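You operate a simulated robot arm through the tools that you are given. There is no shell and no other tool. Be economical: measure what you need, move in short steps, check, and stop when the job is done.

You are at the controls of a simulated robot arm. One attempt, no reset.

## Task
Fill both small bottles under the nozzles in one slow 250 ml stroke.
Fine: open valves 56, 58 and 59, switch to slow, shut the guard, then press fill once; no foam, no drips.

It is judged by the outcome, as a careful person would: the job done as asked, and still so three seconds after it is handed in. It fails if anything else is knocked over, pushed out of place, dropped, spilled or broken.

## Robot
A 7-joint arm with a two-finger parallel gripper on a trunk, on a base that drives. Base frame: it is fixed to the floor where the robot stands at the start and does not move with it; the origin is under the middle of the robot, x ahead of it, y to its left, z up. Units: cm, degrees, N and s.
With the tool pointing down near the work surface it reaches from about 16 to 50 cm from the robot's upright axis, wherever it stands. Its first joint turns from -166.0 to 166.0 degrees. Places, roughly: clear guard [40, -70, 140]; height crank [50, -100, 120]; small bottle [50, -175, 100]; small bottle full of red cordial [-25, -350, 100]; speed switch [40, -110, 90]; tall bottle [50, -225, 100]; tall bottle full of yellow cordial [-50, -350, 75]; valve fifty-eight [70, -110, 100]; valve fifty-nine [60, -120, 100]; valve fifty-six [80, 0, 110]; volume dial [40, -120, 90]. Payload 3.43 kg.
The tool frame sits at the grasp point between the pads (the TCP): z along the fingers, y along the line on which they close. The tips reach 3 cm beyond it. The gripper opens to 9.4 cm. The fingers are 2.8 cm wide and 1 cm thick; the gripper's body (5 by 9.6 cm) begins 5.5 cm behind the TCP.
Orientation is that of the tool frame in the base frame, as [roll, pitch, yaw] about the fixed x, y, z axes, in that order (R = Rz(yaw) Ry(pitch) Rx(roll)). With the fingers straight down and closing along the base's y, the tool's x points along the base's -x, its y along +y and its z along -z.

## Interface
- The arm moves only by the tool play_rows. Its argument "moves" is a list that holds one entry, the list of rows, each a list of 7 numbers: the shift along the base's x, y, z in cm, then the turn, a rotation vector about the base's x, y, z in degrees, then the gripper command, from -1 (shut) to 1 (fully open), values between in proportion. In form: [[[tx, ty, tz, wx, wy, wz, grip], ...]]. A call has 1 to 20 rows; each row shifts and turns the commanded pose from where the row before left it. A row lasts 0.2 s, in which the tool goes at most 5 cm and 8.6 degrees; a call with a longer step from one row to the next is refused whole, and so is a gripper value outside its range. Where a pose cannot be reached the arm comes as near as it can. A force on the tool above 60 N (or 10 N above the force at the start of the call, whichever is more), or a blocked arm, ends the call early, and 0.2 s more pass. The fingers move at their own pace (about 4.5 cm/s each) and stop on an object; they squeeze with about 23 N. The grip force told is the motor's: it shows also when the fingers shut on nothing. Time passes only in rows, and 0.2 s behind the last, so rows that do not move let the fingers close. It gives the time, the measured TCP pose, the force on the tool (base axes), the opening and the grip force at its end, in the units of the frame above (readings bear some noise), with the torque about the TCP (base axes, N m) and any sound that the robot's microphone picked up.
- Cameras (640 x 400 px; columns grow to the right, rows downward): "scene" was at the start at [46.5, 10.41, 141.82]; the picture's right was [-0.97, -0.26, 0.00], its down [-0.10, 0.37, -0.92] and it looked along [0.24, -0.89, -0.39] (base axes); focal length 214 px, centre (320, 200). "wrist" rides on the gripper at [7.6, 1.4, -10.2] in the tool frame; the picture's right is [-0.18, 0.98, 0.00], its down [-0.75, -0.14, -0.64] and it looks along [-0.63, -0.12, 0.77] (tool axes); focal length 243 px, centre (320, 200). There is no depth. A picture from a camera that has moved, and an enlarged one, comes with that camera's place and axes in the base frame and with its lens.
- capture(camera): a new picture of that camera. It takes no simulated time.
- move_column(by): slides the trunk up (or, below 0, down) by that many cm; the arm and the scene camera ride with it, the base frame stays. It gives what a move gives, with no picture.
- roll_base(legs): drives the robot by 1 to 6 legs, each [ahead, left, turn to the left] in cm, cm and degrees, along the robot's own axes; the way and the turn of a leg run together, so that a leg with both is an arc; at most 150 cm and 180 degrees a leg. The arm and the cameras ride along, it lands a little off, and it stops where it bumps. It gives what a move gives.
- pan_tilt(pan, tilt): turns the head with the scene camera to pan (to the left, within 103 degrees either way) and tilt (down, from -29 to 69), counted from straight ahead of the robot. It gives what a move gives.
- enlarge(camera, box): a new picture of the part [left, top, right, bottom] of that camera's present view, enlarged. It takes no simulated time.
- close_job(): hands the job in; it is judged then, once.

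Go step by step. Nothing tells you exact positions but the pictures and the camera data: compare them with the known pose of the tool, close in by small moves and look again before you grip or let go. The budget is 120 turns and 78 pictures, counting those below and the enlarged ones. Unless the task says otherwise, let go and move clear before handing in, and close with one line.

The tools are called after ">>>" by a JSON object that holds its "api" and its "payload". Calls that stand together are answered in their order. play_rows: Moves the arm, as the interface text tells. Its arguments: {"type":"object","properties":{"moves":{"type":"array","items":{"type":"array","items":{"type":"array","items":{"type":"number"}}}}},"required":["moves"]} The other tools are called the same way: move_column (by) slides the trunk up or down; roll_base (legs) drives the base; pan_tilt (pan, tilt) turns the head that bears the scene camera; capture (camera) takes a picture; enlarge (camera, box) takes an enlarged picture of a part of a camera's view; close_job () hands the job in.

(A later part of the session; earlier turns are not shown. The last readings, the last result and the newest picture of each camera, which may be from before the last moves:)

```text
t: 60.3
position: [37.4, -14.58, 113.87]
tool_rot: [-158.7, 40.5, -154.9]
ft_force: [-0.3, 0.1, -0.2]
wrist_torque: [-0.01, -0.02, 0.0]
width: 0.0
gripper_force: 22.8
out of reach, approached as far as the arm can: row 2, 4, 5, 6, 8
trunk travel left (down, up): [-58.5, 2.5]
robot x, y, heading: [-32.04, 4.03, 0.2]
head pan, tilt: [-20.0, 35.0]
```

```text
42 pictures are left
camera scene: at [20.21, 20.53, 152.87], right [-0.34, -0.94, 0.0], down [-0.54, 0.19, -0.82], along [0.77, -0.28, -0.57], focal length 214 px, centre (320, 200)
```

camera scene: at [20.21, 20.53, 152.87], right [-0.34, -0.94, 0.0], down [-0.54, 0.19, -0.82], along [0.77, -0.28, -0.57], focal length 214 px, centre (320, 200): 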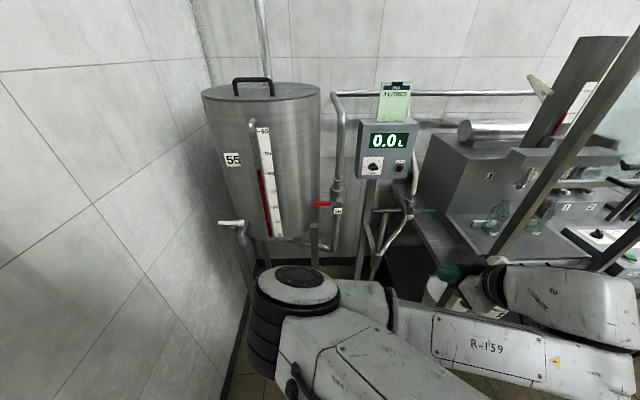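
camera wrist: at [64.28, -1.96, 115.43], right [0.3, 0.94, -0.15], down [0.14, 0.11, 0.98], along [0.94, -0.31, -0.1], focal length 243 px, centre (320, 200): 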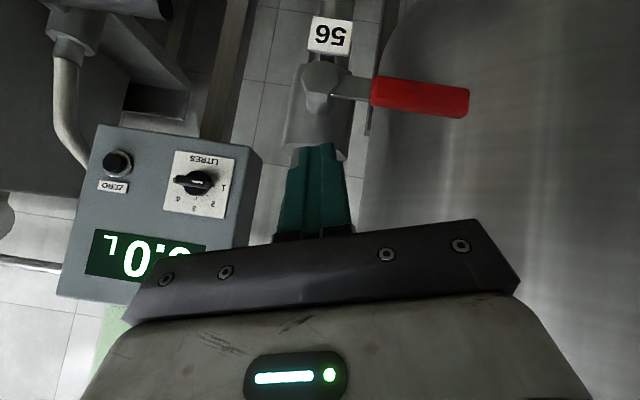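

The arm reaches, but its elbow would meet the tank if I drove in folded. I'll stretch the arm further forward here in free space, so the elbow stays well behind the tool.

>>> {"api": "play_rows", "payload": {"moves": [[[2.5, 0, 0, 0, 0, 0, -1], [2.5, 0, 0, 0, 0, 0, -1], [2.5, 0, 0, 0, 0, 0, -1], [2.5, 0, 0, 0, 0, 0, -1], [2.5, 0, 0, 0, 0, 0, -1], [2.5, 0, 0, 0, 0, 0, -1], [2.5, 0, 0, 0, 0, 0, -1], [0, 0, 0, 0, 0, 0, -1]]]}}

>>> {"api": "capture", "payload": {"camera": "scene"}}

```text
t: 62.1
position: [54.8, -14.56, 113.68]
tool_rot: [-158.6, 40.5, -154.9]
ft_force: [-0.2, -0.9, -0.6]
wrist_torque: [0.04, 0.01, 0.0]
width: 0.0
gripper_force: 23.1
trunk travel left (down, up): [-58.5, 2.5]
robot x, y, heading: [-32.4, 4.02, 0.3]
head pan, tilt: [-20.0, 35.0]
```

```text
41 pictures are left
camera scene: at [20.22, 20.52, 152.87], right [-0.34, -0.94, 0.0], down [-0.54, 0.19, -0.82], along [0.77, -0.28, -0.57], focal length 214 px, centre (320, 200)
```

scene: 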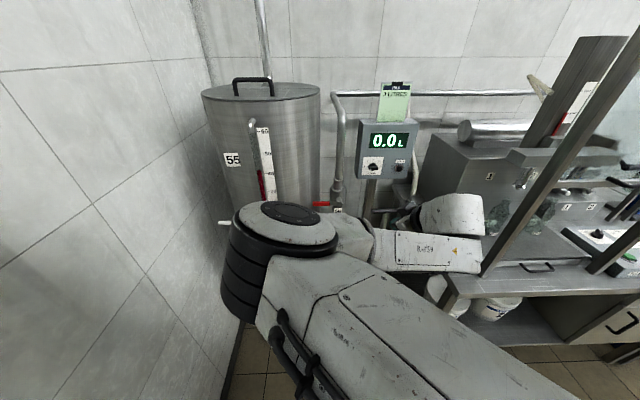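

Good: the elbow is now about 13 cm behind the tool. A bit more stretch and a shift left, then drive forward part-way.

>>> {"api": "play_rows", "payload": {"moves": [[[2, 1, 0, 0, 0, 0, -1], [2, 1, 0, 0, 0, 0, -1], [1, 1, 0, 0, 0, 0, -1], [0, 1, 0, 0, 0, 0, -1], [0, 0, 0, 0, 0, 0, -1]]]}}

>>> {"api": "roll_base", "payload": {"legs": [[11, 10, 0]]}}

>>> {"api": "capture", "payload": {"camera": "scene"}}

>>> {"api": "capture", "payload": {"camera": "wrist"}}

```text
t: 63.3
position: [59.86, -10.54, 113.85]
tool_rot: [-158.6, 40.5, -154.9]
ft_force: [-0.2, -0.4, -0.1]
wrist_torque: [0.0, -0.02, 0.03]
width: 0.0
gripper_force: 22.8
trunk travel left (down, up): [-58.5, 2.5]
robot x, y, heading: [-32.42, 4.33, 0.4]
head pan, tilt: [-20.0, 35.0]
```

```text
t: 64.7
position: [70.9, -0.19, 113.93]
tool_rot: [-158.6, 40.6, -154.9]
ft_force: [0.0, -0.3, -0.9]
wrist_torque: [-0.02, 0.0, -0.04]
width: 0.0
gripper_force: 23.1
trunk travel left (down, up): [-58.5, 2.5]
robot x, y, heading: [-20.79, 14.31, -0.0]
head pan, tilt: [-20.0, 35.0]
```

```text
40 pictures are left
camera scene: at [31.19, 30.83, 152.88], right [-0.34, -0.94, 0.0], down [-0.54, 0.19, -0.82], along [0.77, -0.28, -0.57], focal length 214 px, centre (320, 200)
```

scene: 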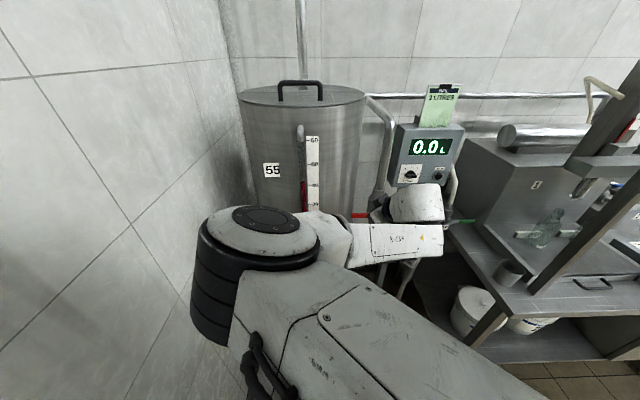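

```text
39 pictures are left
camera wrist: at [58.05, -0.58, 115.73], right [-0.05, 0.99, -0.15], down [0.09, 0.16, 0.98], along [0.99, 0.04, -0.1], focal length 243 px, centre (320, 200)
```

wrist: 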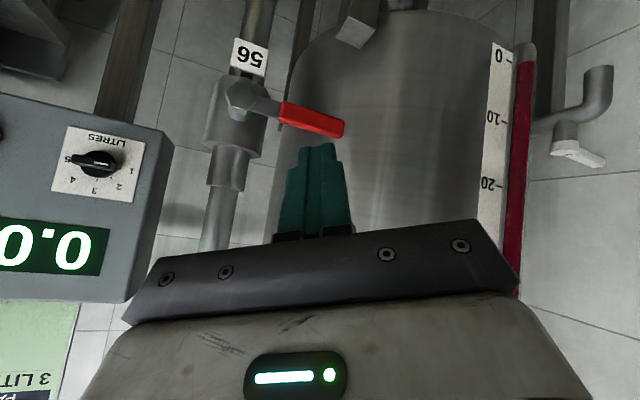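

The tip lines up with the outer part of the handle. Driving 8 cm forward above it.

>>> {"api": "roll_base", "payload": {"legs": [[8, 0, 0]]}}

>>> {"api": "play_rows", "payload": {"moves": [[[0, 0, -1, 0, 0, 0, -1], [0, 0, -1, 0, 0, 0, -1], [0, 0, -1, 0, 0, 0, -1], [0, 0, 0, 0, 0, 0, -1]]]}}

>>> {"api": "capture", "payload": {"camera": "wrist"}}

```text
t: 65.7
position: [78.87, -0.24, 113.84]
tool_rot: [-158.7, 40.5, -154.7]
ft_force: [0.2, -0.1, 0.5]
wrist_torque: [0.0, -0.01, 0.01]
width: 0.0
gripper_force: 23.3
trunk travel left (down, up): [-58.5, 2.5]
robot x, y, heading: [-13.19, 14.48, 0.2]
head pan, tilt: [-20.0, 35.0]
```

```text
t: 66.7
position: [78.94, -0.24, 110.87]
tool_rot: [-158.6, 40.5, -154.8]
ft_force: [0.4, -0.7, 0.2]
wrist_torque: [0.01, 0.01, 0.02]
width: 0.0
gripper_force: 22.4
trunk travel left (down, up): [-58.5, 2.5]
robot x, y, heading: [-12.85, 14.43, 0.1]
head pan, tilt: [-20.0, 35.0]
```

```text
38 pictures are left
camera wrist: at [66.13, -0.54, 112.75], right [-0.05, 0.99, -0.15], down [0.09, 0.16, 0.98], along [0.99, 0.04, -0.1], focal length 243 px, centre (320, 200)
```

wrist: 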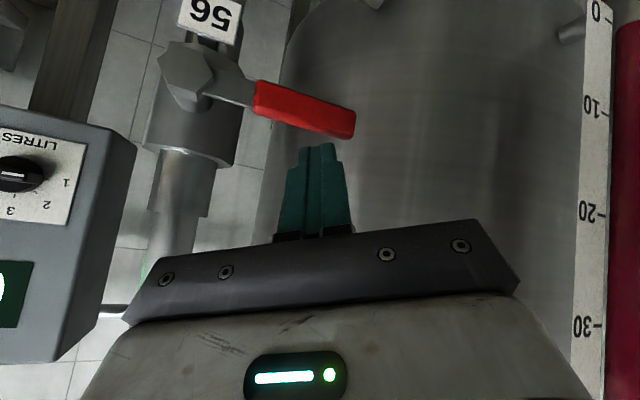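

The finger is just above the outer handle. Now I press the lever down along its arc, first to about 45°.

>>> {"api": "play_rows", "payload": {"moves": [[[0, -0.5, -1.7, 0, 0, 0, -1], [0, 0.1, -1.2, 0, 0, 0, -1], [0, 0, -1.1, 0, 0, 0, -1], [0, -0.1, -1.2, 0, 0, 0, -1], [0, -0.1, -1.1, 0, 0, 0, -1], [0, -0.5, -1.1, 0, 0, 0, -1], [0, -0.5, -1.1, 0, 0, 0, -1]]]}}

>>> {"api": "capture", "payload": {"camera": "wrist"}}

```text
t: 67.3
position: [78.91, -0.57, 109.66]
tool_rot: [-157.5, 41.4, -154.2]
ft_force: [-32.7, 12.6, 29.8]
wrist_torque: [-0.08, 0.5, -0.12]
width: 0.01
gripper_force: 22.9
trunk travel left (down, up): [-58.5, 2.5]
robot x, y, heading: [-13.25, 14.51, 0.5]
head pan, tilt: [-20.0, 35.0]
stopped in row 2: the force on the tool passed its limit at 72 N (the readings are from after the stop); the commanded pose is now the measured one
```

```text
37 pictures are left
camera wrist: at [66.03, -0.86, 111.31], right [-0.05, 0.99, -0.16], down [0.07, 0.16, 0.98], along [1.0, 0.03, -0.08], focal length 243 px, centre (320, 200)
```

wrist: 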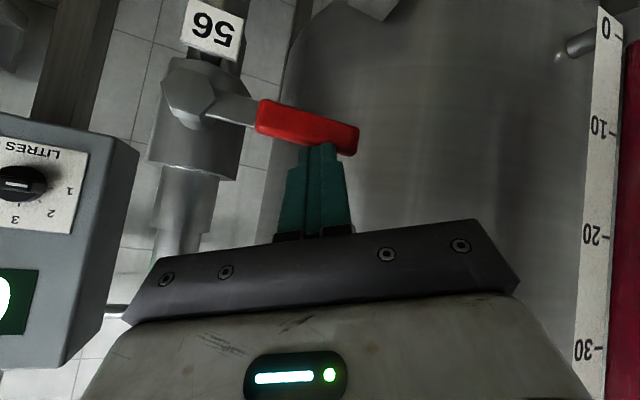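

The tip met the lever end-on (it lies slightly farther than the tip). I'll lift, go 3 cm deeper, and press with the finger's underside.

>>> {"api": "play_rows", "payload": {"moves": [[[-0.5, 0, 1.5, 0, 0, 0, -1], [1, 0, 1.5, 0, 0, 0, -1], [1.5, 0, 0, 0, 0, 0, -1], [1.2, 0, 0, 0, 0, 0, -1], [0, 0, -1, 0, 0, 0, -1], [0, 0, -1, 0, 0, 0, -1], [0, 0, -1, 0, 0, 0, -1], [0, 0, -1, 0, 0, 0, -1], [0, 0, -1, 0, 0, 0, -1]]]}}

>>> {"api": "capture", "payload": {"camera": "wrist"}}

```text
t: 69.3
position: [82.38, -0.69, 108.2]
tool_rot: [-157.2, 42.0, -154.0]
ft_force: [-8.5, 3.3, 56.3]
wrist_torque: [0.41, 0.7, 0.02]
width: 0.01
gripper_force: 23.2
trunk travel left (down, up): [-58.5, 2.5]
robot x, y, heading: [-13.03, 14.51, 0.3]
head pan, tilt: [-20.0, 35.0]
```

```text
36 pictures are left
camera wrist: at [69.6, -0.95, 109.73], right [-0.05, 0.99, -0.16], down [0.06, 0.16, 0.98], along [1.0, 0.04, -0.07], focal length 243 px, centre (320, 200)
```

wrist: 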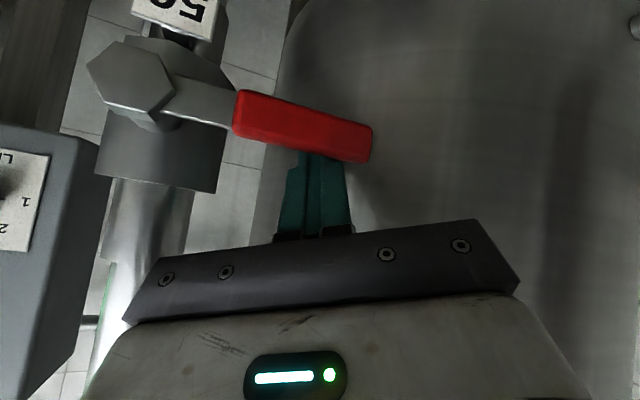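

56 N downward moved nothing, so this lever opens upward. I'll withdraw, dip in front of it, and come in underneath.

>>> {"api": "play_rows", "payload": {"moves": [[[0, 0, 2, 0, 0, 0, -1], [-2.5, 0, 1, 0, 0, 0, -1], [-3, 0, 0, 0, 0, 0, -1], [-3, 0, 0, 0, 0, 0, -1], [0, 0, -3, 0, 0, 0, -1], [0, 0, -3, 0, 0, 0, -1], [0, 0, -3, 0, 0, 0, -1], [0, 0, -1, 0, 0, 0, -1], [0, 0, 0, 0, 0, 0, -1]]]}}

>>> {"api": "capture", "payload": {"camera": "wrist"}}

```text
t: 71.3
position: [73.92, -0.15, 105.53]
tool_rot: [-158.0, 41.2, -154.4]
ft_force: [0.0, 0.4, -0.4]
wrist_torque: [0.01, -0.01, -0.01]
width: 0.0
gripper_force: 22.5
out of reach, approached as far as the arm can: row 6, 7, 8
trunk travel left (down, up): [-58.5, 2.5]
robot x, y, heading: [-13.09, 14.34, 0.3]
head pan, tilt: [-20.0, 35.0]
```

```text
35 pictures are left
camera wrist: at [61.13, -0.63, 107.18], right [-0.05, 0.99, -0.16], down [0.08, 0.16, 0.98], along [1.0, 0.04, -0.09], focal length 243 px, centre (320, 200)
```

wrist: 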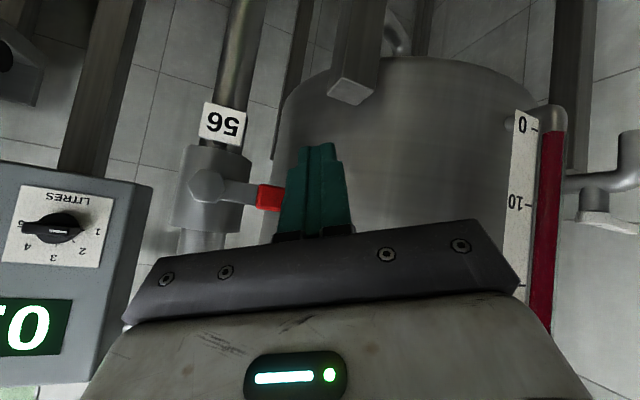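

Arm reach ends at z 105.5 here, so I'll lower the trunk by 4.5 cm, then slide under the handle.

>>> {"api": "move_column", "payload": {"by": -4.5}}

>>> {"api": "play_rows", "payload": {"moves": [[[2, 0, 0, 0, 0, 0, -1], [2, 0, 0, 0, 0, 0, -1], [2, 0, 0, 0, 0, 0, -1], [1, 0, 0, 0, 0, 0, -1], [0, 0, 0, 0, 0, 0, -1]]]}}

>>> {"api": "capture", "payload": {"camera": "wrist"}}

```text
t: 72.2
position: [74.09, -0.1, 101.01]
tool_rot: [-157.9, 41.2, -154.3]
ft_force: [0.7, -0.5, 0.7]
wrist_torque: [0.02, 0.01, 0.01]
width: 0.0
gripper_force: 23.4
trunk travel left (down, up): [-54.0, 7.0]
robot x, y, heading: [-13.49, 14.63, 0.1]
head pan, tilt: [-20.0, 35.0]
```

```text
t: 73.4
position: [81.02, -0.17, 101.02]
tool_rot: [-158.1, 41.1, -154.4]
ft_force: [-0.8, 0.4, 0.0]
wrist_torque: [0.02, 0.02, 0.02]
width: 0.01
gripper_force: 22.8
trunk travel left (down, up): [-54.0, 7.0]
robot x, y, heading: [-12.95, 14.17, 0.5]
head pan, tilt: [-20.0, 35.0]
```

```text
34 pictures are left
camera wrist: at [68.19, -0.59, 102.78], right [-0.05, 0.99, -0.16], down [0.08, 0.16, 0.98], along [1.0, 0.04, -0.09], focal length 243 px, centre (320, 200)
```

wrist: 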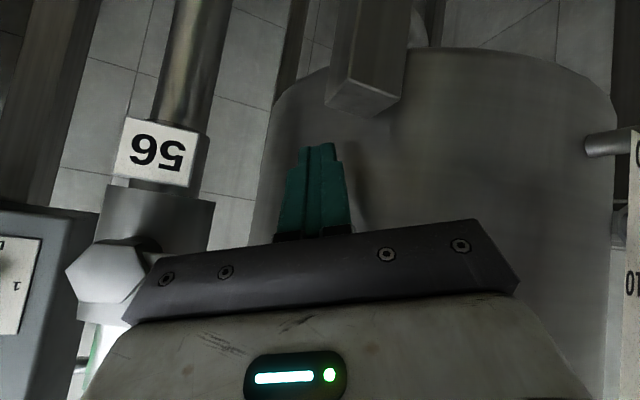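

Fingers are now under the handle. Lifting along the arc, to about 45° first.

>>> {"api": "play_rows", "payload": {"moves": [[[0, -0.4, 1.2, 0, 0, 0, -1], [0, 0, 1.2, 0, 0, 0, -1], [0, 0, 1.2, 0, 0, 0, -1], [0, -0.1, 1.2, 0, 0, 0, -1], [0, -0.2, 1.2, 0, 0, 0, -1], [0, -0.4, 1.2, 0, 0, 0, -1], [0, -0.5, 1.2, 0, 0, 0, -1]]]}}

>>> {"api": "capture", "payload": {"camera": "wrist"}}

```text
t: 75.0
position: [81.14, -1.93, 109.39]
tool_rot: [-158.0, 41.2, -154.4]
ft_force: [-0.8, 0.1, -0.2]
wrist_torque: [-0.05, -0.02, 0.01]
width: 0.0
gripper_force: 23.3
trunk travel left (down, up): [-54.0, 7.0]
robot x, y, heading: [-12.92, 14.24, 0.1]
head pan, tilt: [-20.0, 35.0]
```

```text
33 pictures are left
camera wrist: at [68.28, -2.24, 111.15], right [-0.05, 0.99, -0.16], down [0.08, 0.16, 0.98], along [1.0, 0.04, -0.09], focal length 243 px, centre (320, 200)
```

wrist: 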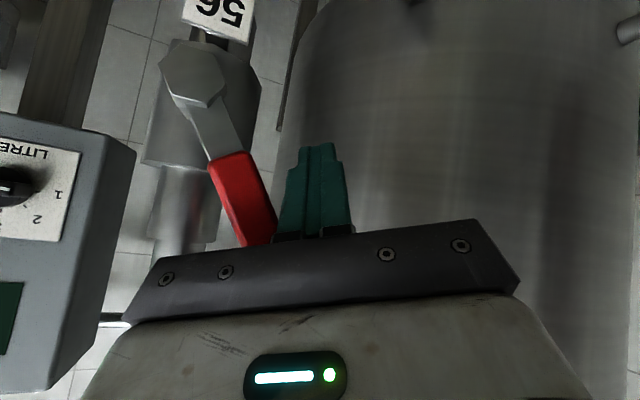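

It moved freely, now about 65° up. Continuing to vertical.

>>> {"api": "play_rows", "payload": {"moves": [[[0, -1.2, 0.8, 0, 0, 0, -1], [0, -1.2, 0.8, 0, 0, 0, -1], [0, -1.2, 0.6, 0, 0, 0, -1], [0, -1, 0.3, 0, 0, 0, -1], [0, -1, 0, 0, 0, 0, -1], [0, -0.8, 0, 0, 0, 0, -1], [0, -0.8, 0, 0, 0, 0, -1], [0, 0, 0, 0, 0, 0, -1]]]}}

>>> {"api": "capture", "payload": {"camera": "wrist"}}

```text
t: 76.1
position: [81.39, -5.3, 111.54]
tool_rot: [-159.3, 41.3, -153.8]
ft_force: [1.1, 7.8, 0.8]
wrist_torque: [-0.18, 0.01, -0.22]
width: 0.0
gripper_force: 23.2
trunk travel left (down, up): [-54.0, 7.0]
robot x, y, heading: [-13.16, 14.53, 0.7]
head pan, tilt: [-20.0, 35.0]
stopped in row 5: the force on the tool passed its limit at 66 N (the readings are from after the stop); the commanded pose is now the measured one
```

```text
32 pictures are left
camera wrist: at [68.57, -6.02, 113.29], right [-0.08, 0.99, -0.14], down [0.08, 0.15, 0.99], along [0.99, 0.07, -0.09], focal length 243 px, centre (320, 200)
```

wrist: 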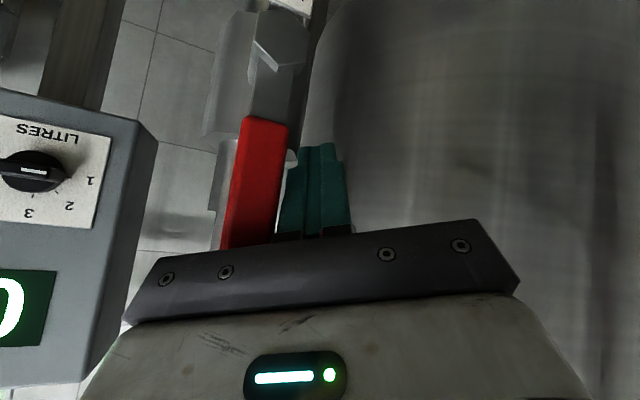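

Lever 56 stands in line with its pipe and has hit its stop, so it's open. I'll withdraw and back the base off.

>>> {"api": "play_rows", "payload": {"moves": [[[0, 1.5, 0, 0, 0, 0, -1], [-2, 1, 0, 0, 0, 0, -1], [-3, 0, 1, 0, 0, 0, -1], [-3, 0, 2, 0, 0, 0, -1], [-3, 0, 2, 0, 0, 0, -1]]]}}

>>> {"api": "roll_base", "payload": {"legs": [[-45, 0, 0]]}}

>>> {"api": "move_column", "payload": {"by": 6.5}}

>>> {"api": "play_rows", "payload": {"moves": [[[-2, -2, 4, 0, 8, 0, -1], [-2, -2, 4, 0, 8, 0, -1], [-2, -2, 4, 0, 8, 0, -1], [-2, -2, 4, 0, 8, 0, -1], [-2, -2, 3, 0, 8, 0, -1], [-2, -2, 2, 0, 4, 0, -1], [-2, -2, 2, 0, 0, 0, -1], [-2, -2, 2, 0, 0, 0, -1], [-2, -2, 0, 0, 0, 0, -1], [0, 0, 0, 0, 0, 0, -1]]]}}

>>> {"api": "capture", "payload": {"camera": "scene"}}

```text
t: 77.3
position: [70.31, -3.18, 116.55]
tool_rot: [-159.1, 41.3, -153.8]
ft_force: [-0.4, 0.2, -1.0]
wrist_torque: [0.01, 0.01, -0.01]
width: 0.0
gripper_force: 22.9
trunk travel left (down, up): [-54.0, 7.0]
robot x, y, heading: [-13.08, 14.42, 0.8]
head pan, tilt: [-20.0, 35.0]
```

```text
t: 80.1
position: [25.12, -4.03, 116.63]
tool_rot: [-159.1, 41.2, -154.2]
ft_force: [0.7, 0.1, 0.4]
wrist_torque: [0.0, 0.03, 0.0]
width: 0.02
gripper_force: 22.7
trunk travel left (down, up): [-54.0, 7.0]
robot x, y, heading: [-58.1, 14.12, 0.5]
head pan, tilt: [-20.0, 35.0]
```

```text
t: 81.1
position: [25.25, -4.01, 123.09]
tool_rot: [-159.2, 41.2, -154.1]
ft_force: [0.4, -0.2, 0.1]
wrist_torque: [0.01, -0.02, 0.04]
width: 0.0
gripper_force: 22.8
trunk travel left (down, up): [-60.5, 0.5]
robot x, y, heading: [-58.06, 13.97, 0.2]
head pan, tilt: [-20.0, 35.0]
```

```text
t: 83.3
position: [7.06, -21.8, 148.12]
tool_rot: [-176.9, 0.2, -160.7]
ft_force: [0.4, 0.5, -0.6]
wrist_torque: [-0.02, 0.04, 0.01]
width: 0.0
gripper_force: 23.4
trunk travel left (down, up): [-60.5, 0.5]
robot x, y, heading: [-58.15, 13.86, 0.3]
head pan, tilt: [-20.0, 35.0]
```

```text
31 pictures are left
camera scene: at [-5.98, 30.7, 154.88], right [-0.34, -0.94, 0.0], down [-0.54, 0.19, -0.82], along [0.77, -0.28, -0.57], focal length 214 px, centre (320, 200)
```

scene: 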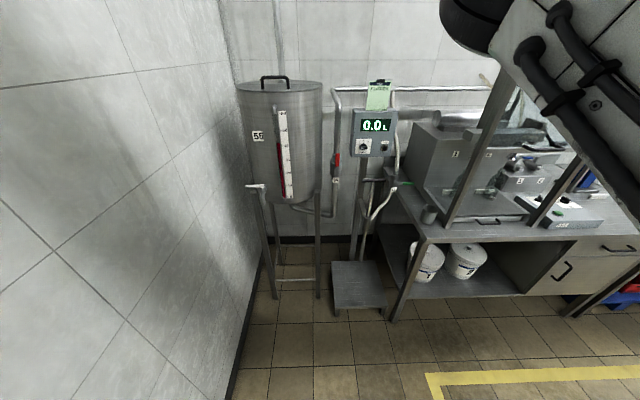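

Valve 56's lever is upright in the wide view. Now sliding right along the aisle to stand before the filler's control side.

>>> {"api": "roll_base", "payload": {"legs": [[0, -100, 0]]}}

>>> {"api": "pan_tilt", "payload": {"pan": -25, "tilt": 35}}

>>> {"api": "capture", "payload": {"camera": "scene"}}

```text
t: 88.5
position: [9.02, -120.82, 148.14]
tool_rot: [-176.7, 0.2, -160.0]
ft_force: [-0.9, 0.1, -0.1]
wrist_torque: [0.01, 0.02, -0.01]
width: 0.0
gripper_force: 23.1
trunk travel left (down, up): [-60.5, 0.5]
robot x, y, heading: [-57.54, -85.8, 1.0]
head pan, tilt: [-20.0, 35.0]
```

```text
t: 89.1
position: [9.02, -120.72, 148.2]
tool_rot: [-176.8, 0.2, -160.0]
ft_force: [-0.6, -0.5, 0.1]
wrist_torque: [0.0, -0.01, 0.0]
width: 0.01
gripper_force: 23.3
trunk travel left (down, up): [-60.5, 0.5]
robot x, y, heading: [-56.98, -86.12, 1.2]
head pan, tilt: [-25.0, 35.0]
```

```text
30 pictures are left
camera scene: at [-5.2, -69.21, 154.88], right [-0.4, -0.92, 0.0], down [-0.53, 0.23, -0.82], along [0.75, -0.33, -0.57], focal length 214 px, centre (320, 200)
```

scene: 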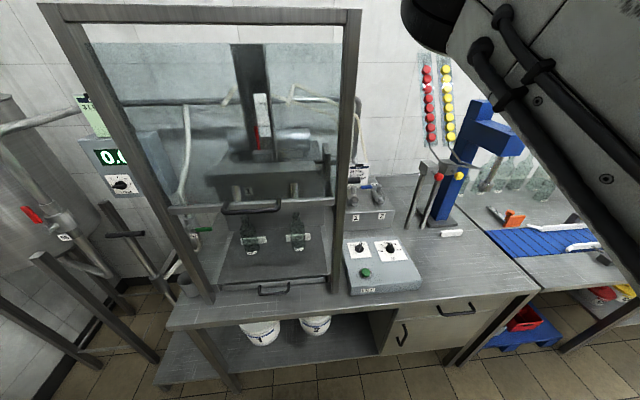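

Excellent view of the whole filler. Zooming on levers and controls.

>>> {"api": "enlarge", "payload": {"camera": "scene", "box": [325, 155, 435, 235]}}

>>> {"api": "enlarge", "payload": {"camera": "scene", "box": [335, 225, 435, 300]}}

```text
5.00 times, centred on (380, 195) of scene
camera zoom: at [-5.2, -69.21, 154.88], right [-0.4, -0.92, 0.0], down [-0.53, 0.23, -0.82], along [0.75, -0.33, -0.57], focal length 1072 px, centre (20, 225)
```

zoom: 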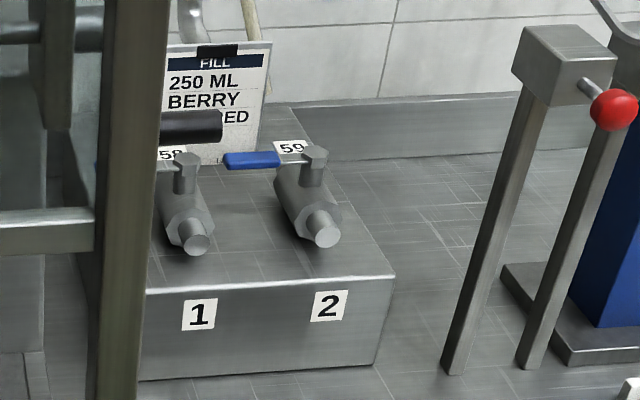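

```text
5.33 times, centred on (385, 262) of scene
camera zoom: at [-5.2, -69.21, 154.88], right [-0.4, -0.92, 0.0], down [-0.53, 0.23, -0.82], along [0.75, -0.33, -0.57], focal length 1144 px, centre (-27, -133)
```

zoom: 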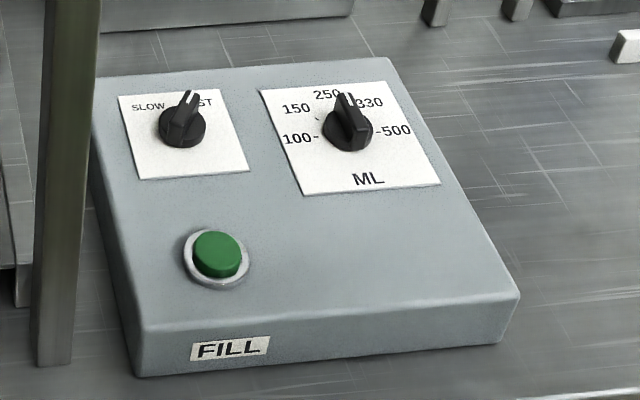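

I now have the bench geometry: it is turned about 18° from my frame. Speed switch near [39,-104.5,95] (at FAST), dial reads 250, button near [29.6,-101.4,93.5], valve 58 pivot ~[66.7,-118,103], 59 pivot ~[62.4,-129,103], both levers crosswise. The crank handle (~[46,-106,120]) must be avoided, so I'll work from the right, facing slightly left.

>>> {"api": "roll_base", "payload": {"legs": [[0, -48, 0], [0, 0, 21]]}}

>>> {"api": "pan_tilt", "payload": {"pan": -45, "tilt": 35}}

>>> {"api": "capture", "payload": {"camera": "scene"}}

```text
t: 93.1
position: [17.77, -143.37, 148.21]
tool_rot: [-176.8, 0.2, -139.4]
ft_force: [0.5, 0.1, -0.1]
wrist_torque: [-0.01, 0.0, 0.03]
width: 0.01
gripper_force: 23.4
trunk travel left (down, up): [-60.5, 0.5]
robot x, y, heading: [-55.93, -134.21, 22.2]
head pan, tilt: [-25.0, 35.0]
```

```text
t: 93.9
position: [17.96, -143.37, 148.28]
tool_rot: [-176.8, 0.1, -139.3]
ft_force: [-0.3, 0.0, -0.6]
wrist_torque: [0.02, 0.01, -0.01]
width: 0.0
gripper_force: 22.8
trunk travel left (down, up): [-60.5, 0.5]
robot x, y, heading: [-55.66, -133.83, 21.9]
head pan, tilt: [-45.0, 35.0]
```

```text
27 pictures are left
camera scene: at [-14.28, -102.98, 154.88], right [-0.39, -0.92, 0.0], down [-0.53, 0.22, -0.82], along [0.75, -0.32, -0.57], focal length 214 px, centre (320, 200)
```

scene: 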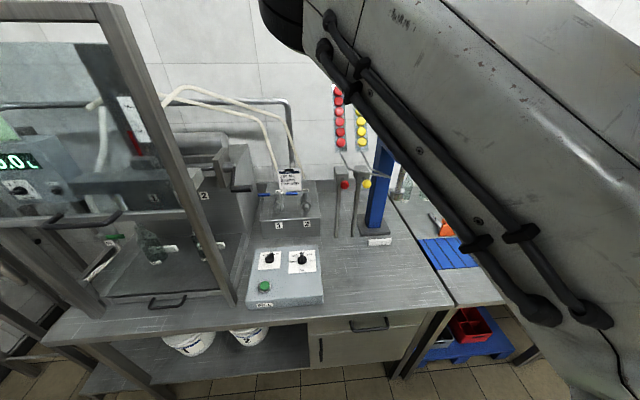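

Now a square-on view of the block. Zooming to refine lever positions.

>>> {"api": "enlarge", "payload": {"camera": "scene", "box": [220, 140, 380, 240]}}

```text
4.00 times, centred on (300, 190) of scene
camera zoom: at [-14.28, -102.98, 154.88], right [-0.39, -0.92, 0.0], down [-0.53, 0.22, -0.82], along [0.75, -0.32, -0.57], focal length 858 px, centre (400, 240)
```

zoom: 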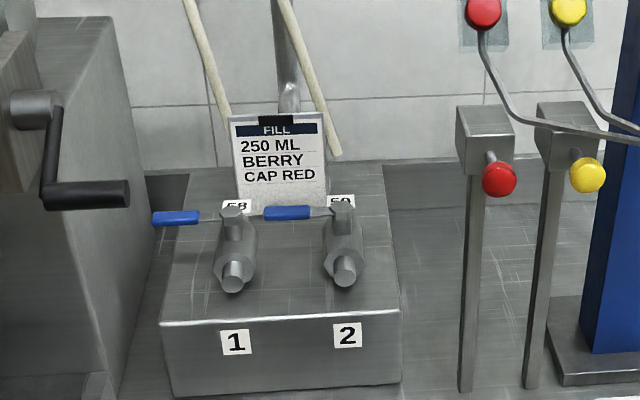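

Refined: 59 pivot [61.7,-128.4,103], handle toward [64.9,-120.2]; 58 pivot [66.1,-117.3,103], handle toward [68.7,-108.7]. I'll yaw the tool to face +x, tilt it forward and stretch out, still well clear of the bench.

>>> {"api": "play_rows", "payload": {"moves": [[[1, 1.5, 0, 0, 0, -7.5, -1], [1, 1.5, 0, 0, 0, -7.5, -1], [1, 1.5, 0, 0, 0, -7.5, -1], [1, 1.5, 0, 0, 0, -7.5, -1], [1, 1.5, 0, 0, 0, -7.5, -1], [1, 1.5, -2, 0, -7.2, 0, -1], [1, 1.5, -2, 0, -7.2, 0, -1], [2, 1.5, -2, 0, -7.2, 0, -1], [2, 1.5, -3, 0, -7.2, 0, -1], [2, 1.5, -3, 0, -7.2, 0, -1], [0, 0, -4, 0, 0, 0, -1], [0, 0, -4, 0, 0, 0, -1], [0, 0, -3, 0, 0, 0, -1], [0, 0, 0, 0, 0, 0, -1]]]}}

>>> {"api": "capture", "payload": {"camera": "scene"}}

```text
t: 96.9
position: [30.96, -128.45, 125.25]
tool_rot: [-174.4, 36.1, -176.2]
ft_force: [0.2, -0.8, 0.7]
wrist_torque: [-0.03, 0.01, -0.02]
width: 0.0
gripper_force: 23.6
trunk travel left (down, up): [-60.5, 0.5]
robot x, y, heading: [-55.61, -134.1, 21.9]
head pan, tilt: [-45.0, 35.0]
```

```text
25 pictures are left
camera scene: at [-14.28, -102.98, 154.87], right [-0.39, -0.92, 0.0], down [-0.53, 0.23, -0.82], along [0.75, -0.32, -0.57], focal length 214 px, centre (320, 200)
```

scene: 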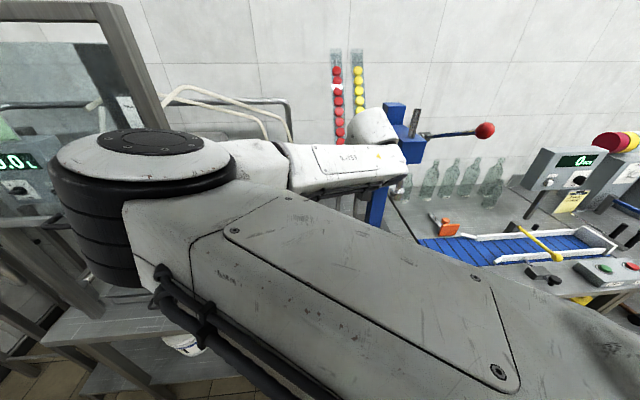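

My elbow sits about 30 cm left of the arm line, so to clear the guard post I must stand further right, with the arm reaching leftwards. Raising and re-aiming the tool first, then shifting the base in two small legs.

>>> {"api": "play_rows", "payload": {"moves": [[[0, 0, 3, 0, 0, 0, -1], [0, 0, 3, 0, 0, 0, -1], [1, 2, 2, 0, -4, 2, -1], [1, 2, 0, 0, -4, 2, -1], [1, 2, 0, 0, -4, 2, -1], [1, 2, 0, 0, -3, 0, -1], [1, 2, 0, 0, 0, 0, -1], [0, 1, 0, 0, 0, 0, -1], [0, 0, 0, 0, 0, 0, -1]]]}}

>>> {"api": "roll_base", "payload": {"legs": [[0, -12, 0], [14, 0, 0]]}}

>>> {"api": "capture", "payload": {"camera": "scene"}}

>>> {"api": "capture", "payload": {"camera": "wrist"}}

```text
t: 98.9
position: [35.93, -117.38, 133.33]
tool_rot: [-171.4, 51.0, -168.0]
ft_force: [-0.5, -0.4, -1.0]
wrist_torque: [-0.01, -0.03, -0.02]
width: 0.0
gripper_force: 23.1
trunk travel left (down, up): [-60.5, 0.5]
robot x, y, heading: [-56.19, -133.76, 21.8]
head pan, tilt: [-45.0, 35.0]
```

```text
t: 101.1
position: [53.5, -123.56, 133.36]
tool_rot: [-171.4, 51.0, -167.9]
ft_force: [0.4, 0.3, 0.3]
wrist_torque: [0.01, -0.02, 0.0]
width: 0.0
gripper_force: 23.3
trunk travel left (down, up): [-60.5, 0.5]
robot x, y, heading: [-38.46, -140.08, 21.9]
head pan, tilt: [-45.0, 35.0]
```

```text
24 pictures are left
camera scene: at [3.31, -108.94, 154.87], right [-0.4, -0.92, 0.0], down [-0.53, 0.23, -0.82], along [0.75, -0.32, -0.57], focal length 214 px, centre (320, 200)
```

scene: 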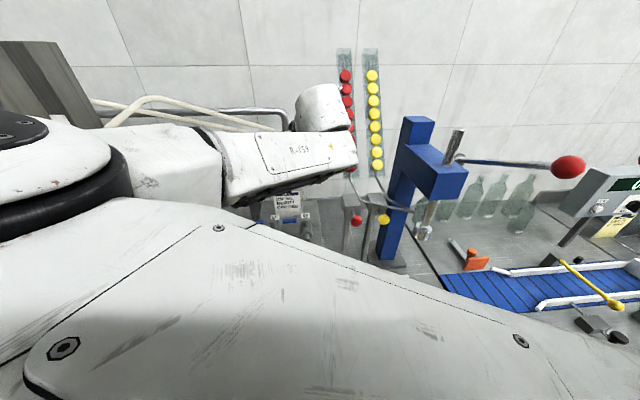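

```text
23 pictures are left
camera wrist: at [40.53, -123.23, 133.61], right [0.02, 1.0, 0.05], down [-0.03, -0.05, 1.0], along [1.0, -0.02, 0.02], focal length 243 px, centre (320, 200)
```

wrist: 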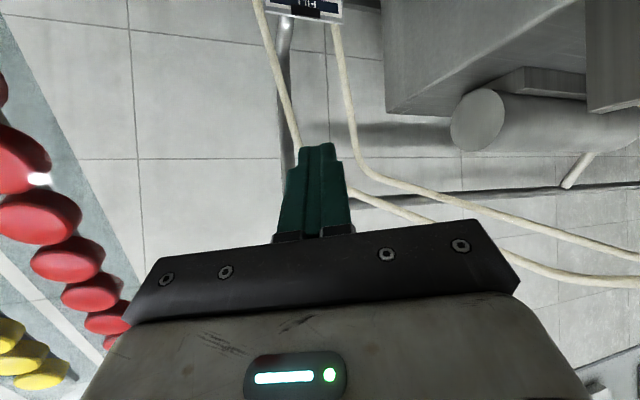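

Clear so far. Lowering toward the levers over the block front, tip staying above the pipes.

>>> {"api": "play_rows", "payload": {"moves": [[[0, 0, -4, 0, 0, 0, -1], [0, 0, -4, 0, 0, 0, -1], [0, 0, -4, 0, 0, 0, -1], [0, 0, -4, 0, 0, 0, -1], [0, 0, -3, 0, 0, 0, -1], [0, 0.5, -3, 0, 0, 0, -1], [0, 0, 0, 0, 0, 0, -1]]]}}

>>> {"api": "capture", "payload": {"camera": "wrist"}}

```text
t: 102.7
position: [53.68, -123.5, 114.21]
tool_rot: [-171.4, 50.9, -168.0]
ft_force: [0.9, 0.0, 0.4]
wrist_torque: [-0.04, 0.03, 0.0]
width: 0.02
gripper_force: 23.5
out of reach, approached as far as the arm can: row 6
trunk travel left (down, up): [-60.5, 0.5]
robot x, y, heading: [-38.41, -139.97, 21.8]
head pan, tilt: [-45.0, 35.0]
```

```text
22 pictures are left
camera wrist: at [40.66, -123.14, 114.52], right [0.02, 1.0, 0.05], down [-0.03, -0.05, 1.0], along [1.0, -0.02, 0.02], focal length 243 px, centre (320, 200)
```

wrist: 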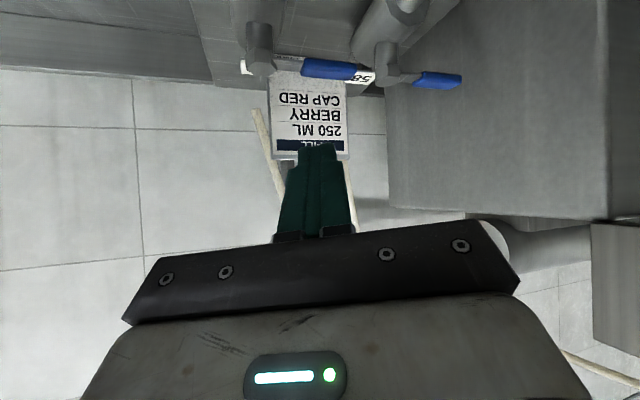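

The two blue levers are plainly ahead below the tip. I'll shift left 1.8 cm to go between the two pipe ends, and lower the trunk 11.5 cm.

>>> {"api": "play_rows", "payload": {"moves": [[[0, 1, 0, 0, 0, 0, -1], [0, 1, 0, 0, 0, 0, -1]]]}}

>>> {"api": "move_column", "payload": {"by": -11.5}}

>>> {"api": "capture", "payload": {"camera": "wrist"}}

```text
t: 103.3
position: [53.45, -121.55, 114.28]
tool_rot: [-171.3, 51.0, -168.0]
ft_force: [-0.6, 0.3, 0.1]
wrist_torque: [-0.03, -0.02, -0.02]
width: 0.0
gripper_force: 23.2
trunk travel left (down, up): [-60.5, 0.5]
robot x, y, heading: [-38.23, -139.84, 21.8]
head pan, tilt: [-45.0, 35.0]
```

```text
t: 104.8
position: [53.48, -121.59, 102.82]
tool_rot: [-171.4, 50.9, -168.0]
ft_force: [0.2, -1.4, -0.3]
wrist_torque: [-0.01, 0.01, 0.0]
width: 0.0
gripper_force: 22.9
trunk travel left (down, up): [-49.0, 12.0]
robot x, y, heading: [-38.29, -140.16, 21.5]
head pan, tilt: [-45.0, 35.0]
```

```text
21 pictures are left
camera wrist: at [40.52, -121.22, 103.09], right [0.02, 1.0, 0.05], down [-0.03, -0.05, 1.0], along [1.0, -0.02, 0.02], focal length 243 px, centre (320, 200)
```

wrist: 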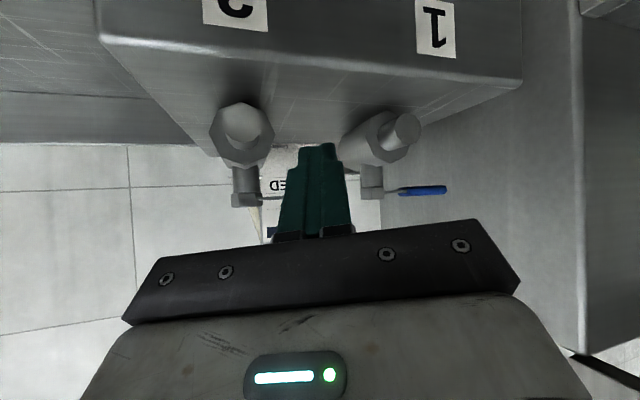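

The tip sits at lever height between the pipes. I'll advance to the handle of 59 and push it toward the rear, first third of the arc.

>>> {"api": "play_rows", "payload": {"moves": [[[2, 0, 0.3, 0, 0, 0, -1], [2, 0, 0.3, 0, 0, 0, -1], [2, 0, 0.3, 0, 0, 0, -1], [1, 0, 0, 0, 0, 0, -1], [1, -0.2, 0, 0, 0, 0, -1], [1, -0.4, 0, 0, 0, 0, -1], [1, -0.5, 0, 0, 0, 0, -1], [0, 0, 0, 0, 0, 0, -1]]]}}

>>> {"api": "capture", "payload": {"camera": "wrist"}}

```text
t: 105.8
position: [59.89, -121.46, 102.83]
tool_rot: [-171.4, 50.0, -168.0]
ft_force: [1.4, 0.7, -4.7]
wrist_torque: [0.05, 0.15, -0.01]
width: 0.01
gripper_force: 23.1
trunk travel left (down, up): [-49.0, 12.0]
robot x, y, heading: [-38.29, -139.89, 21.3]
head pan, tilt: [-45.0, 35.0]
stopped in row 5: the force on the tool passed its limit at 69 N (the readings are from after the stop); the commanded pose is now the measured one
```

```text
20 pictures are left
camera wrist: at [46.96, -121.15, 103.36], right [0.02, 1.0, 0.05], down [-0.01, -0.05, 1.0], along [1.0, -0.02, 0.01], focal length 243 px, centre (320, 200)
```

wrist: 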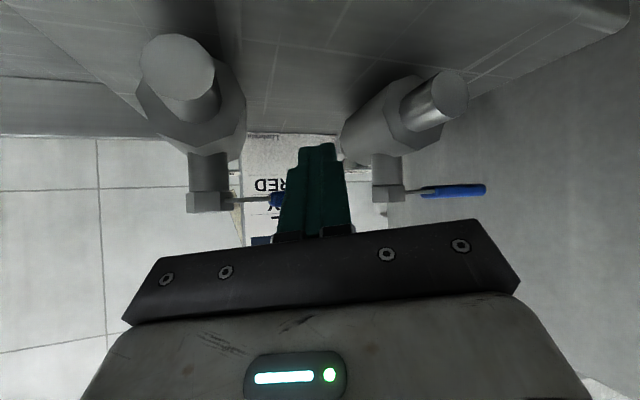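

The lever won't go rearwards (69 N stop), so it must open toward the front. I'll lift over, steepen the tool, drop in behind the handle and pull.

>>> {"api": "play_rows", "payload": {"moves": [[[-1.5, 0, 0, 0, 0, 0, -1], [-0.5, 0, 3, 0, 0, 0, -1], [0, 0, 3, 0, 7, 0, -1], [1, -0.5, 1, 0, 7, 0, -1], [2, -0.5, 0, 0, 7, 0, -1], [2, -0.5, 0, 0, 0, 0, -1], [2, -0.3, 0, 0, 0, 0, -1], [2, 0, 0, 0, 0, 0, -1], [0, 0, 0, 0, 0, 0, -1]]]}}

>>> {"api": "capture", "payload": {"camera": "wrist"}}

```text
t: 107.8
position: [67.02, -123.22, 109.99]
tool_rot: [-176.3, 29.5, -171.2]
ft_force: [0.3, -0.2, 0.3]
wrist_torque: [-0.01, 0.0, -0.03]
width: 0.0
gripper_force: 22.9
trunk travel left (down, up): [-49.0, 12.0]
robot x, y, heading: [-38.33, -140.06, 21.8]
head pan, tilt: [-45.0, 35.0]
```

```text
19 pictures are left
camera wrist: at [55.11, -122.92, 115.08], right [0.04, 1.0, 0.04], down [0.35, -0.05, 0.94], along [0.94, -0.02, -0.35], focal length 243 px, centre (320, 200)
```

wrist: 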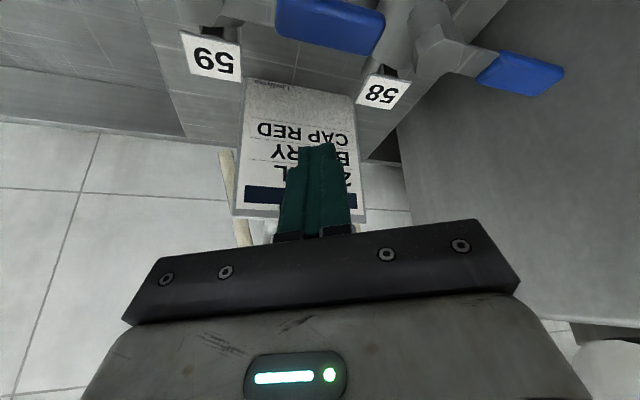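

The tip is above and just behind 59's handle. Going down behind it.

>>> {"api": "play_rows", "payload": {"moves": [[[0, 0, -2, 0, 0, 0, -1], [0, 0, -2, 0, 0, 0, -1], [0, 0, -1.5, 0, 0, 0, -1], [0, 0, -1, 0, 0, 0, -1], [-1, 0.3, 0, 0, 0, 0, -1], [-1, 0.5, 0, 0, 0, 0, -1], [-1, 0.5, 0, 0, 0, 0, -1], [-1, 0.3, 0, 0, 0, 0, -1]]]}}

>>> {"api": "capture", "payload": {"camera": "wrist"}}

```text
t: 109.6
position: [62.9, -121.61, 103.4]
tool_rot: [-176.3, 29.4, -171.3]
ft_force: [1.9, -0.4, 2.4]
wrist_torque: [-0.03, 0.02, 0.02]
width: 0.02
gripper_force: 22.8
trunk travel left (down, up): [-49.0, 12.0]
robot x, y, heading: [-38.78, -139.7, 21.8]
head pan, tilt: [-45.0, 35.0]
```

```text
18 pictures are left
camera wrist: at [50.97, -121.28, 108.5], right [0.04, 1.0, 0.04], down [0.35, -0.05, 0.94], along [0.94, -0.02, -0.35], focal length 243 px, centre (320, 200)
```

wrist: 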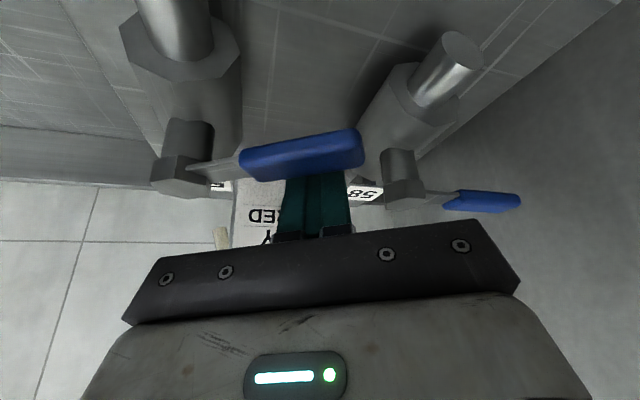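

It swings forward freely. Continuing the arc until it lies along the pipe.

>>> {"api": "play_rows", "payload": {"moves": [[[-1, 0.1, 0, 0, 0, 0, -1], [-1, 0, 0, 0, 0, 0, -1], [-1, -0.2, 0, 0, 0, 0, -1], [-1, -0.4, 0, 0, 0, 0, -1], [-1, -0.7, 0, 0, 0, 0, -1], [-1, -0.8, 0, 0, 0, 0, -1], [-1, -1, 0, 0, 0, 0, -1], [-0.3, -1, 0, 0, 0, 0, -1], [-0.3, -1, 0, 0, 0, 0, -1], [0, -0.7, 0, 0, 0, 0, -1], [0, 0, 0, 0, 0, 0, -1]]]}}

>>> {"api": "capture", "payload": {"camera": "wrist"}}

```text
t: 111.4
position: [56.29, -123.19, 103.6]
tool_rot: [-177.5, 30.2, -170.0]
ft_force: [1.7, 8.4, 2.9]
wrist_torque: [-0.04, 0.06, -0.08]
width: 0.01
gripper_force: 23.3
trunk travel left (down, up): [-49.0, 12.0]
robot x, y, heading: [-38.4, -139.71, 22.3]
head pan, tilt: [-45.0, 35.0]
stopped in row 8: the force on the tool passed its limit at 64 N (the readings are from after the stop); the commanded pose is now the measured one
```

```text
17 pictures are left
camera wrist: at [44.21, -123.4, 108.71], right [0.01, 1.0, 0.06], down [0.34, -0.06, 0.94], along [0.94, 0.01, -0.34], focal length 243 px, centre (320, 200)
```

wrist: 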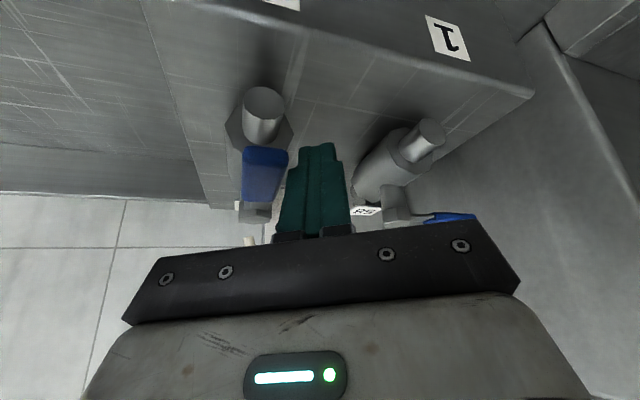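

59 lies along its pipe at its stop. Before 58 I check the forearm's clearance to the crank with the scene camera.

>>> {"api": "play_rows", "payload": {"moves": [[[0, 1, 0, 0, 0, 0, -1], [0, 0, 3, 0, 0, 0, -1], [0, 0, 3, 0, 0, 0, -1]]]}}

>>> {"api": "pan_tilt", "payload": {"pan": -40, "tilt": 30}}

>>> {"api": "capture", "payload": {"camera": "scene"}}

```text
t: 112.2
position: [56.13, -122.55, 109.63]
tool_rot: [-177.3, 30.0, -170.3]
ft_force: [0.0, 0.8, -0.2]
wrist_torque: [0.03, 0.01, 0.0]
width: 0.01
gripper_force: 22.8
trunk travel left (down, up): [-49.0, 12.0]
robot x, y, heading: [-38.93, -139.69, 21.9]
head pan, tilt: [-45.0, 35.0]
```

```text
t: 112.9
position: [56.14, -122.59, 109.74]
tool_rot: [-177.3, 30.1, -170.2]
ft_force: [0.4, 0.5, 0.4]
wrist_torque: [-0.02, -0.03, -0.01]
width: 0.0
gripper_force: 22.4
trunk travel left (down, up): [-49.0, 12.0]
robot x, y, heading: [-38.55, -139.78, 22.1]
head pan, tilt: [-40.0, 30.0]
```

```text
16 pictures are left
camera scene: at [3.58, -107.97, 144.15], right [-0.31, -0.95, 0.0], down [-0.48, 0.15, -0.87], along [0.82, -0.27, -0.5], focal length 214 px, centre (320, 200)
```

scene: 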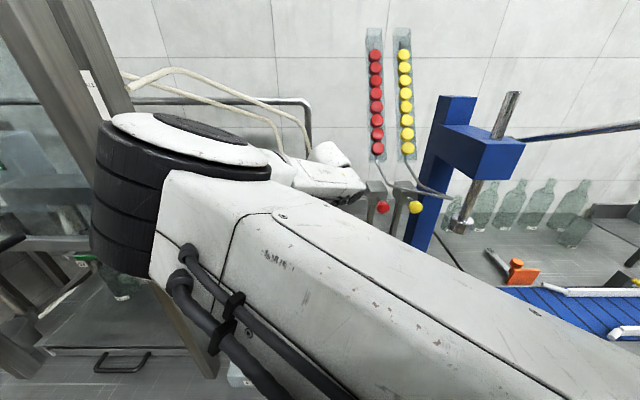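

The elbow is close to the guard post, so for 58 I'll lift high, stand 13 cm further right, and aim the tool leftward (yaw +32°) so the wrist stays where it was.

>>> {"api": "play_rows", "payload": {"moves": [[[0, 0, 4, 0, 0, 0, -1], [0, 0, 4, 0, 0, 0, -1], [0, 0, 4, 0, 0, 0, -1], [0, 0, 2, 0, 0, 0, -1]]]}}

>>> {"api": "move_column", "payload": {"by": 11}}

>>> {"api": "roll_base", "payload": {"legs": [[1.9, -12.9, 0]]}}

>>> {"api": "play_rows", "payload": {"moves": [[[0, 2.2, 0, 0, 0, 5.3, -1], [0, 2.2, 0, 0, 0, 5.3, -1], [0, 2.2, 0, 0, 0, 5.3, -1], [0, 2.2, 0, 0, 0, 5.3, -1], [0, 2.2, 0, 0, 0, 5.3, -1], [0, 2.2, 0, 0, 0, 5.3, -1], [0, 2.2, 0, 0, 0, 0, -1], [1, 2.2, 0, 0, 0, 0, -1], [2, 2.2, 0, 0, 0, 0, -1], [2, 2, 0, 0, 0, 0, -1], [2, 0, 0, 0, 0, 0, -1], [1, 0, 0, 0, 0, 0, -1], [0, 0, 0, 0, 0, 0, -1]]]}}

>>> {"api": "capture", "payload": {"camera": "scene"}}

```text
t: 113.9
position: [56.04, -122.55, 123.61]
tool_rot: [-177.4, 30.1, -170.2]
ft_force: [0.3, -0.1, 0.1]
wrist_torque: [-0.02, 0.05, 0.0]
width: 0.0
gripper_force: 23.0
trunk travel left (down, up): [-49.0, 12.0]
robot x, y, heading: [-38.73, -139.75, 22.2]
head pan, tilt: [-40.0, 30.0]
```

```text
t: 115.3
position: [56.2, -122.6, 134.62]
tool_rot: [-177.3, 30.0, -170.1]
ft_force: [-0.8, -0.5, 0.4]
wrist_torque: [0.0, 0.0, 0.01]
width: 0.0
gripper_force: 22.6
trunk travel left (down, up): [-60.0, 1.0]
robot x, y, heading: [-38.34, -139.6, 22.1]
head pan, tilt: [-40.0, 30.0]
```

```text
t: 116.6
position: [62.85, -133.4, 134.68]
tool_rot: [-177.5, 30.0, -169.7]
ft_force: [-6.3, 27.1, 2.6]
wrist_torque: [-1.38, -0.18, -1.66]
width: 0.0
gripper_force: 23.6
trunk travel left (down, up): [-60.0, 1.0]
robot x, y, heading: [-32.11, -151.21, 22.0]
head pan, tilt: [-40.0, 30.0]
```

```text
t: 119.4
position: [70.99, -111.72, 134.55]
tool_rot: [-177.6, 30.2, -138.1]
ft_force: [0.3, -0.2, 0.1]
wrist_torque: [0.02, 0.02, -0.01]
width: 0.0
gripper_force: 23.2
trunk travel left (down, up): [-60.0, 1.0]
robot x, y, heading: [-31.93, -151.12, 22.0]
head pan, tilt: [-40.0, 30.0]
```

```text
15 pictures are left
camera scene: at [10.25, -119.35, 155.15], right [-0.31, -0.95, 0.0], down [-0.48, 0.15, -0.87], along [0.82, -0.27, -0.5], focal length 214 px, centre (320, 200)
```

scene: 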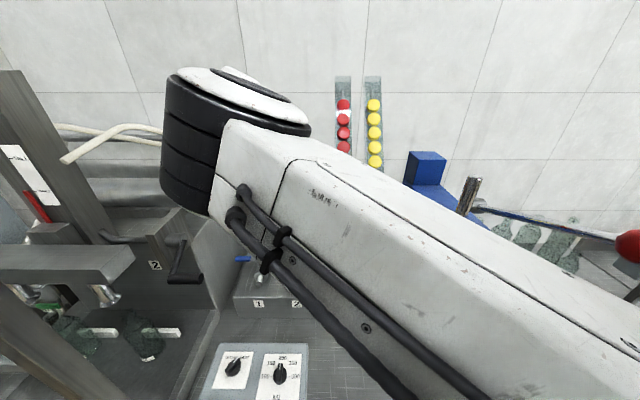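

The elbow is now well clear of the guard post. (A brief 27 N side contact happened during the shift; I'll check that later.) Lowering behind 58's handle.

>>> {"api": "move_column", "payload": {"by": -11}}

>>> {"api": "play_rows", "payload": {"moves": [[[0, -0.4, -3, 0, 0, 0, -1], [0, -0.4, -3, 0, 0, 0, -1], [0, 0, -3, 0, 0, 0, -1], [0, 0, -3, 0, 0, 0, -1], [0, 0, -1.5, 0, 0, 0, -1], [0, 0, 0, 0, 0, 0, -1]]]}}

>>> {"api": "capture", "payload": {"camera": "wrist"}}

```text
t: 120.8
position: [70.9, -111.76, 123.51]
tool_rot: [-177.6, 30.1, -138.1]
ft_force: [-0.2, 0.4, 0.0]
wrist_torque: [0.03, 0.01, 0.0]
width: 0.0
gripper_force: 23.1
trunk travel left (down, up): [-49.0, 12.0]
robot x, y, heading: [-32.0, -151.31, 22.1]
head pan, tilt: [-40.0, 30.0]
```

```text
t: 122.2
position: [71.02, -112.44, 110.05]
tool_rot: [-177.5, 30.1, -138.2]
ft_force: [0.4, 0.7, -0.8]
wrist_torque: [0.0, 0.01, 0.0]
width: 0.0
gripper_force: 22.6
trunk travel left (down, up): [-49.0, 12.0]
robot x, y, heading: [-31.73, -151.38, 22.0]
head pan, tilt: [-40.0, 30.0]
```

```text
14 pictures are left
camera wrist: at [60.92, -118.91, 114.99], right [-0.52, 0.85, 0.06], down [0.32, 0.13, 0.94], along [0.79, 0.51, -0.34], focal length 243 px, centre (320, 200)
```

wrist: 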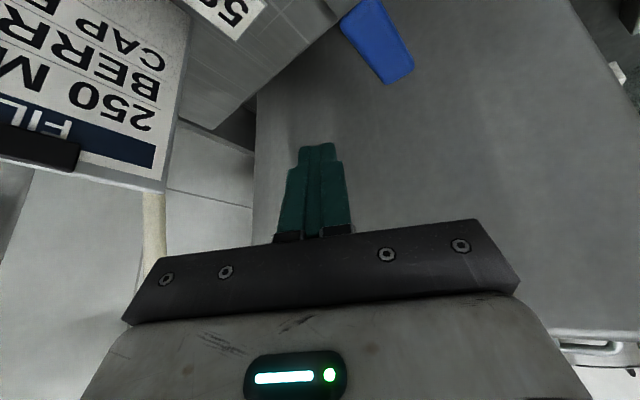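

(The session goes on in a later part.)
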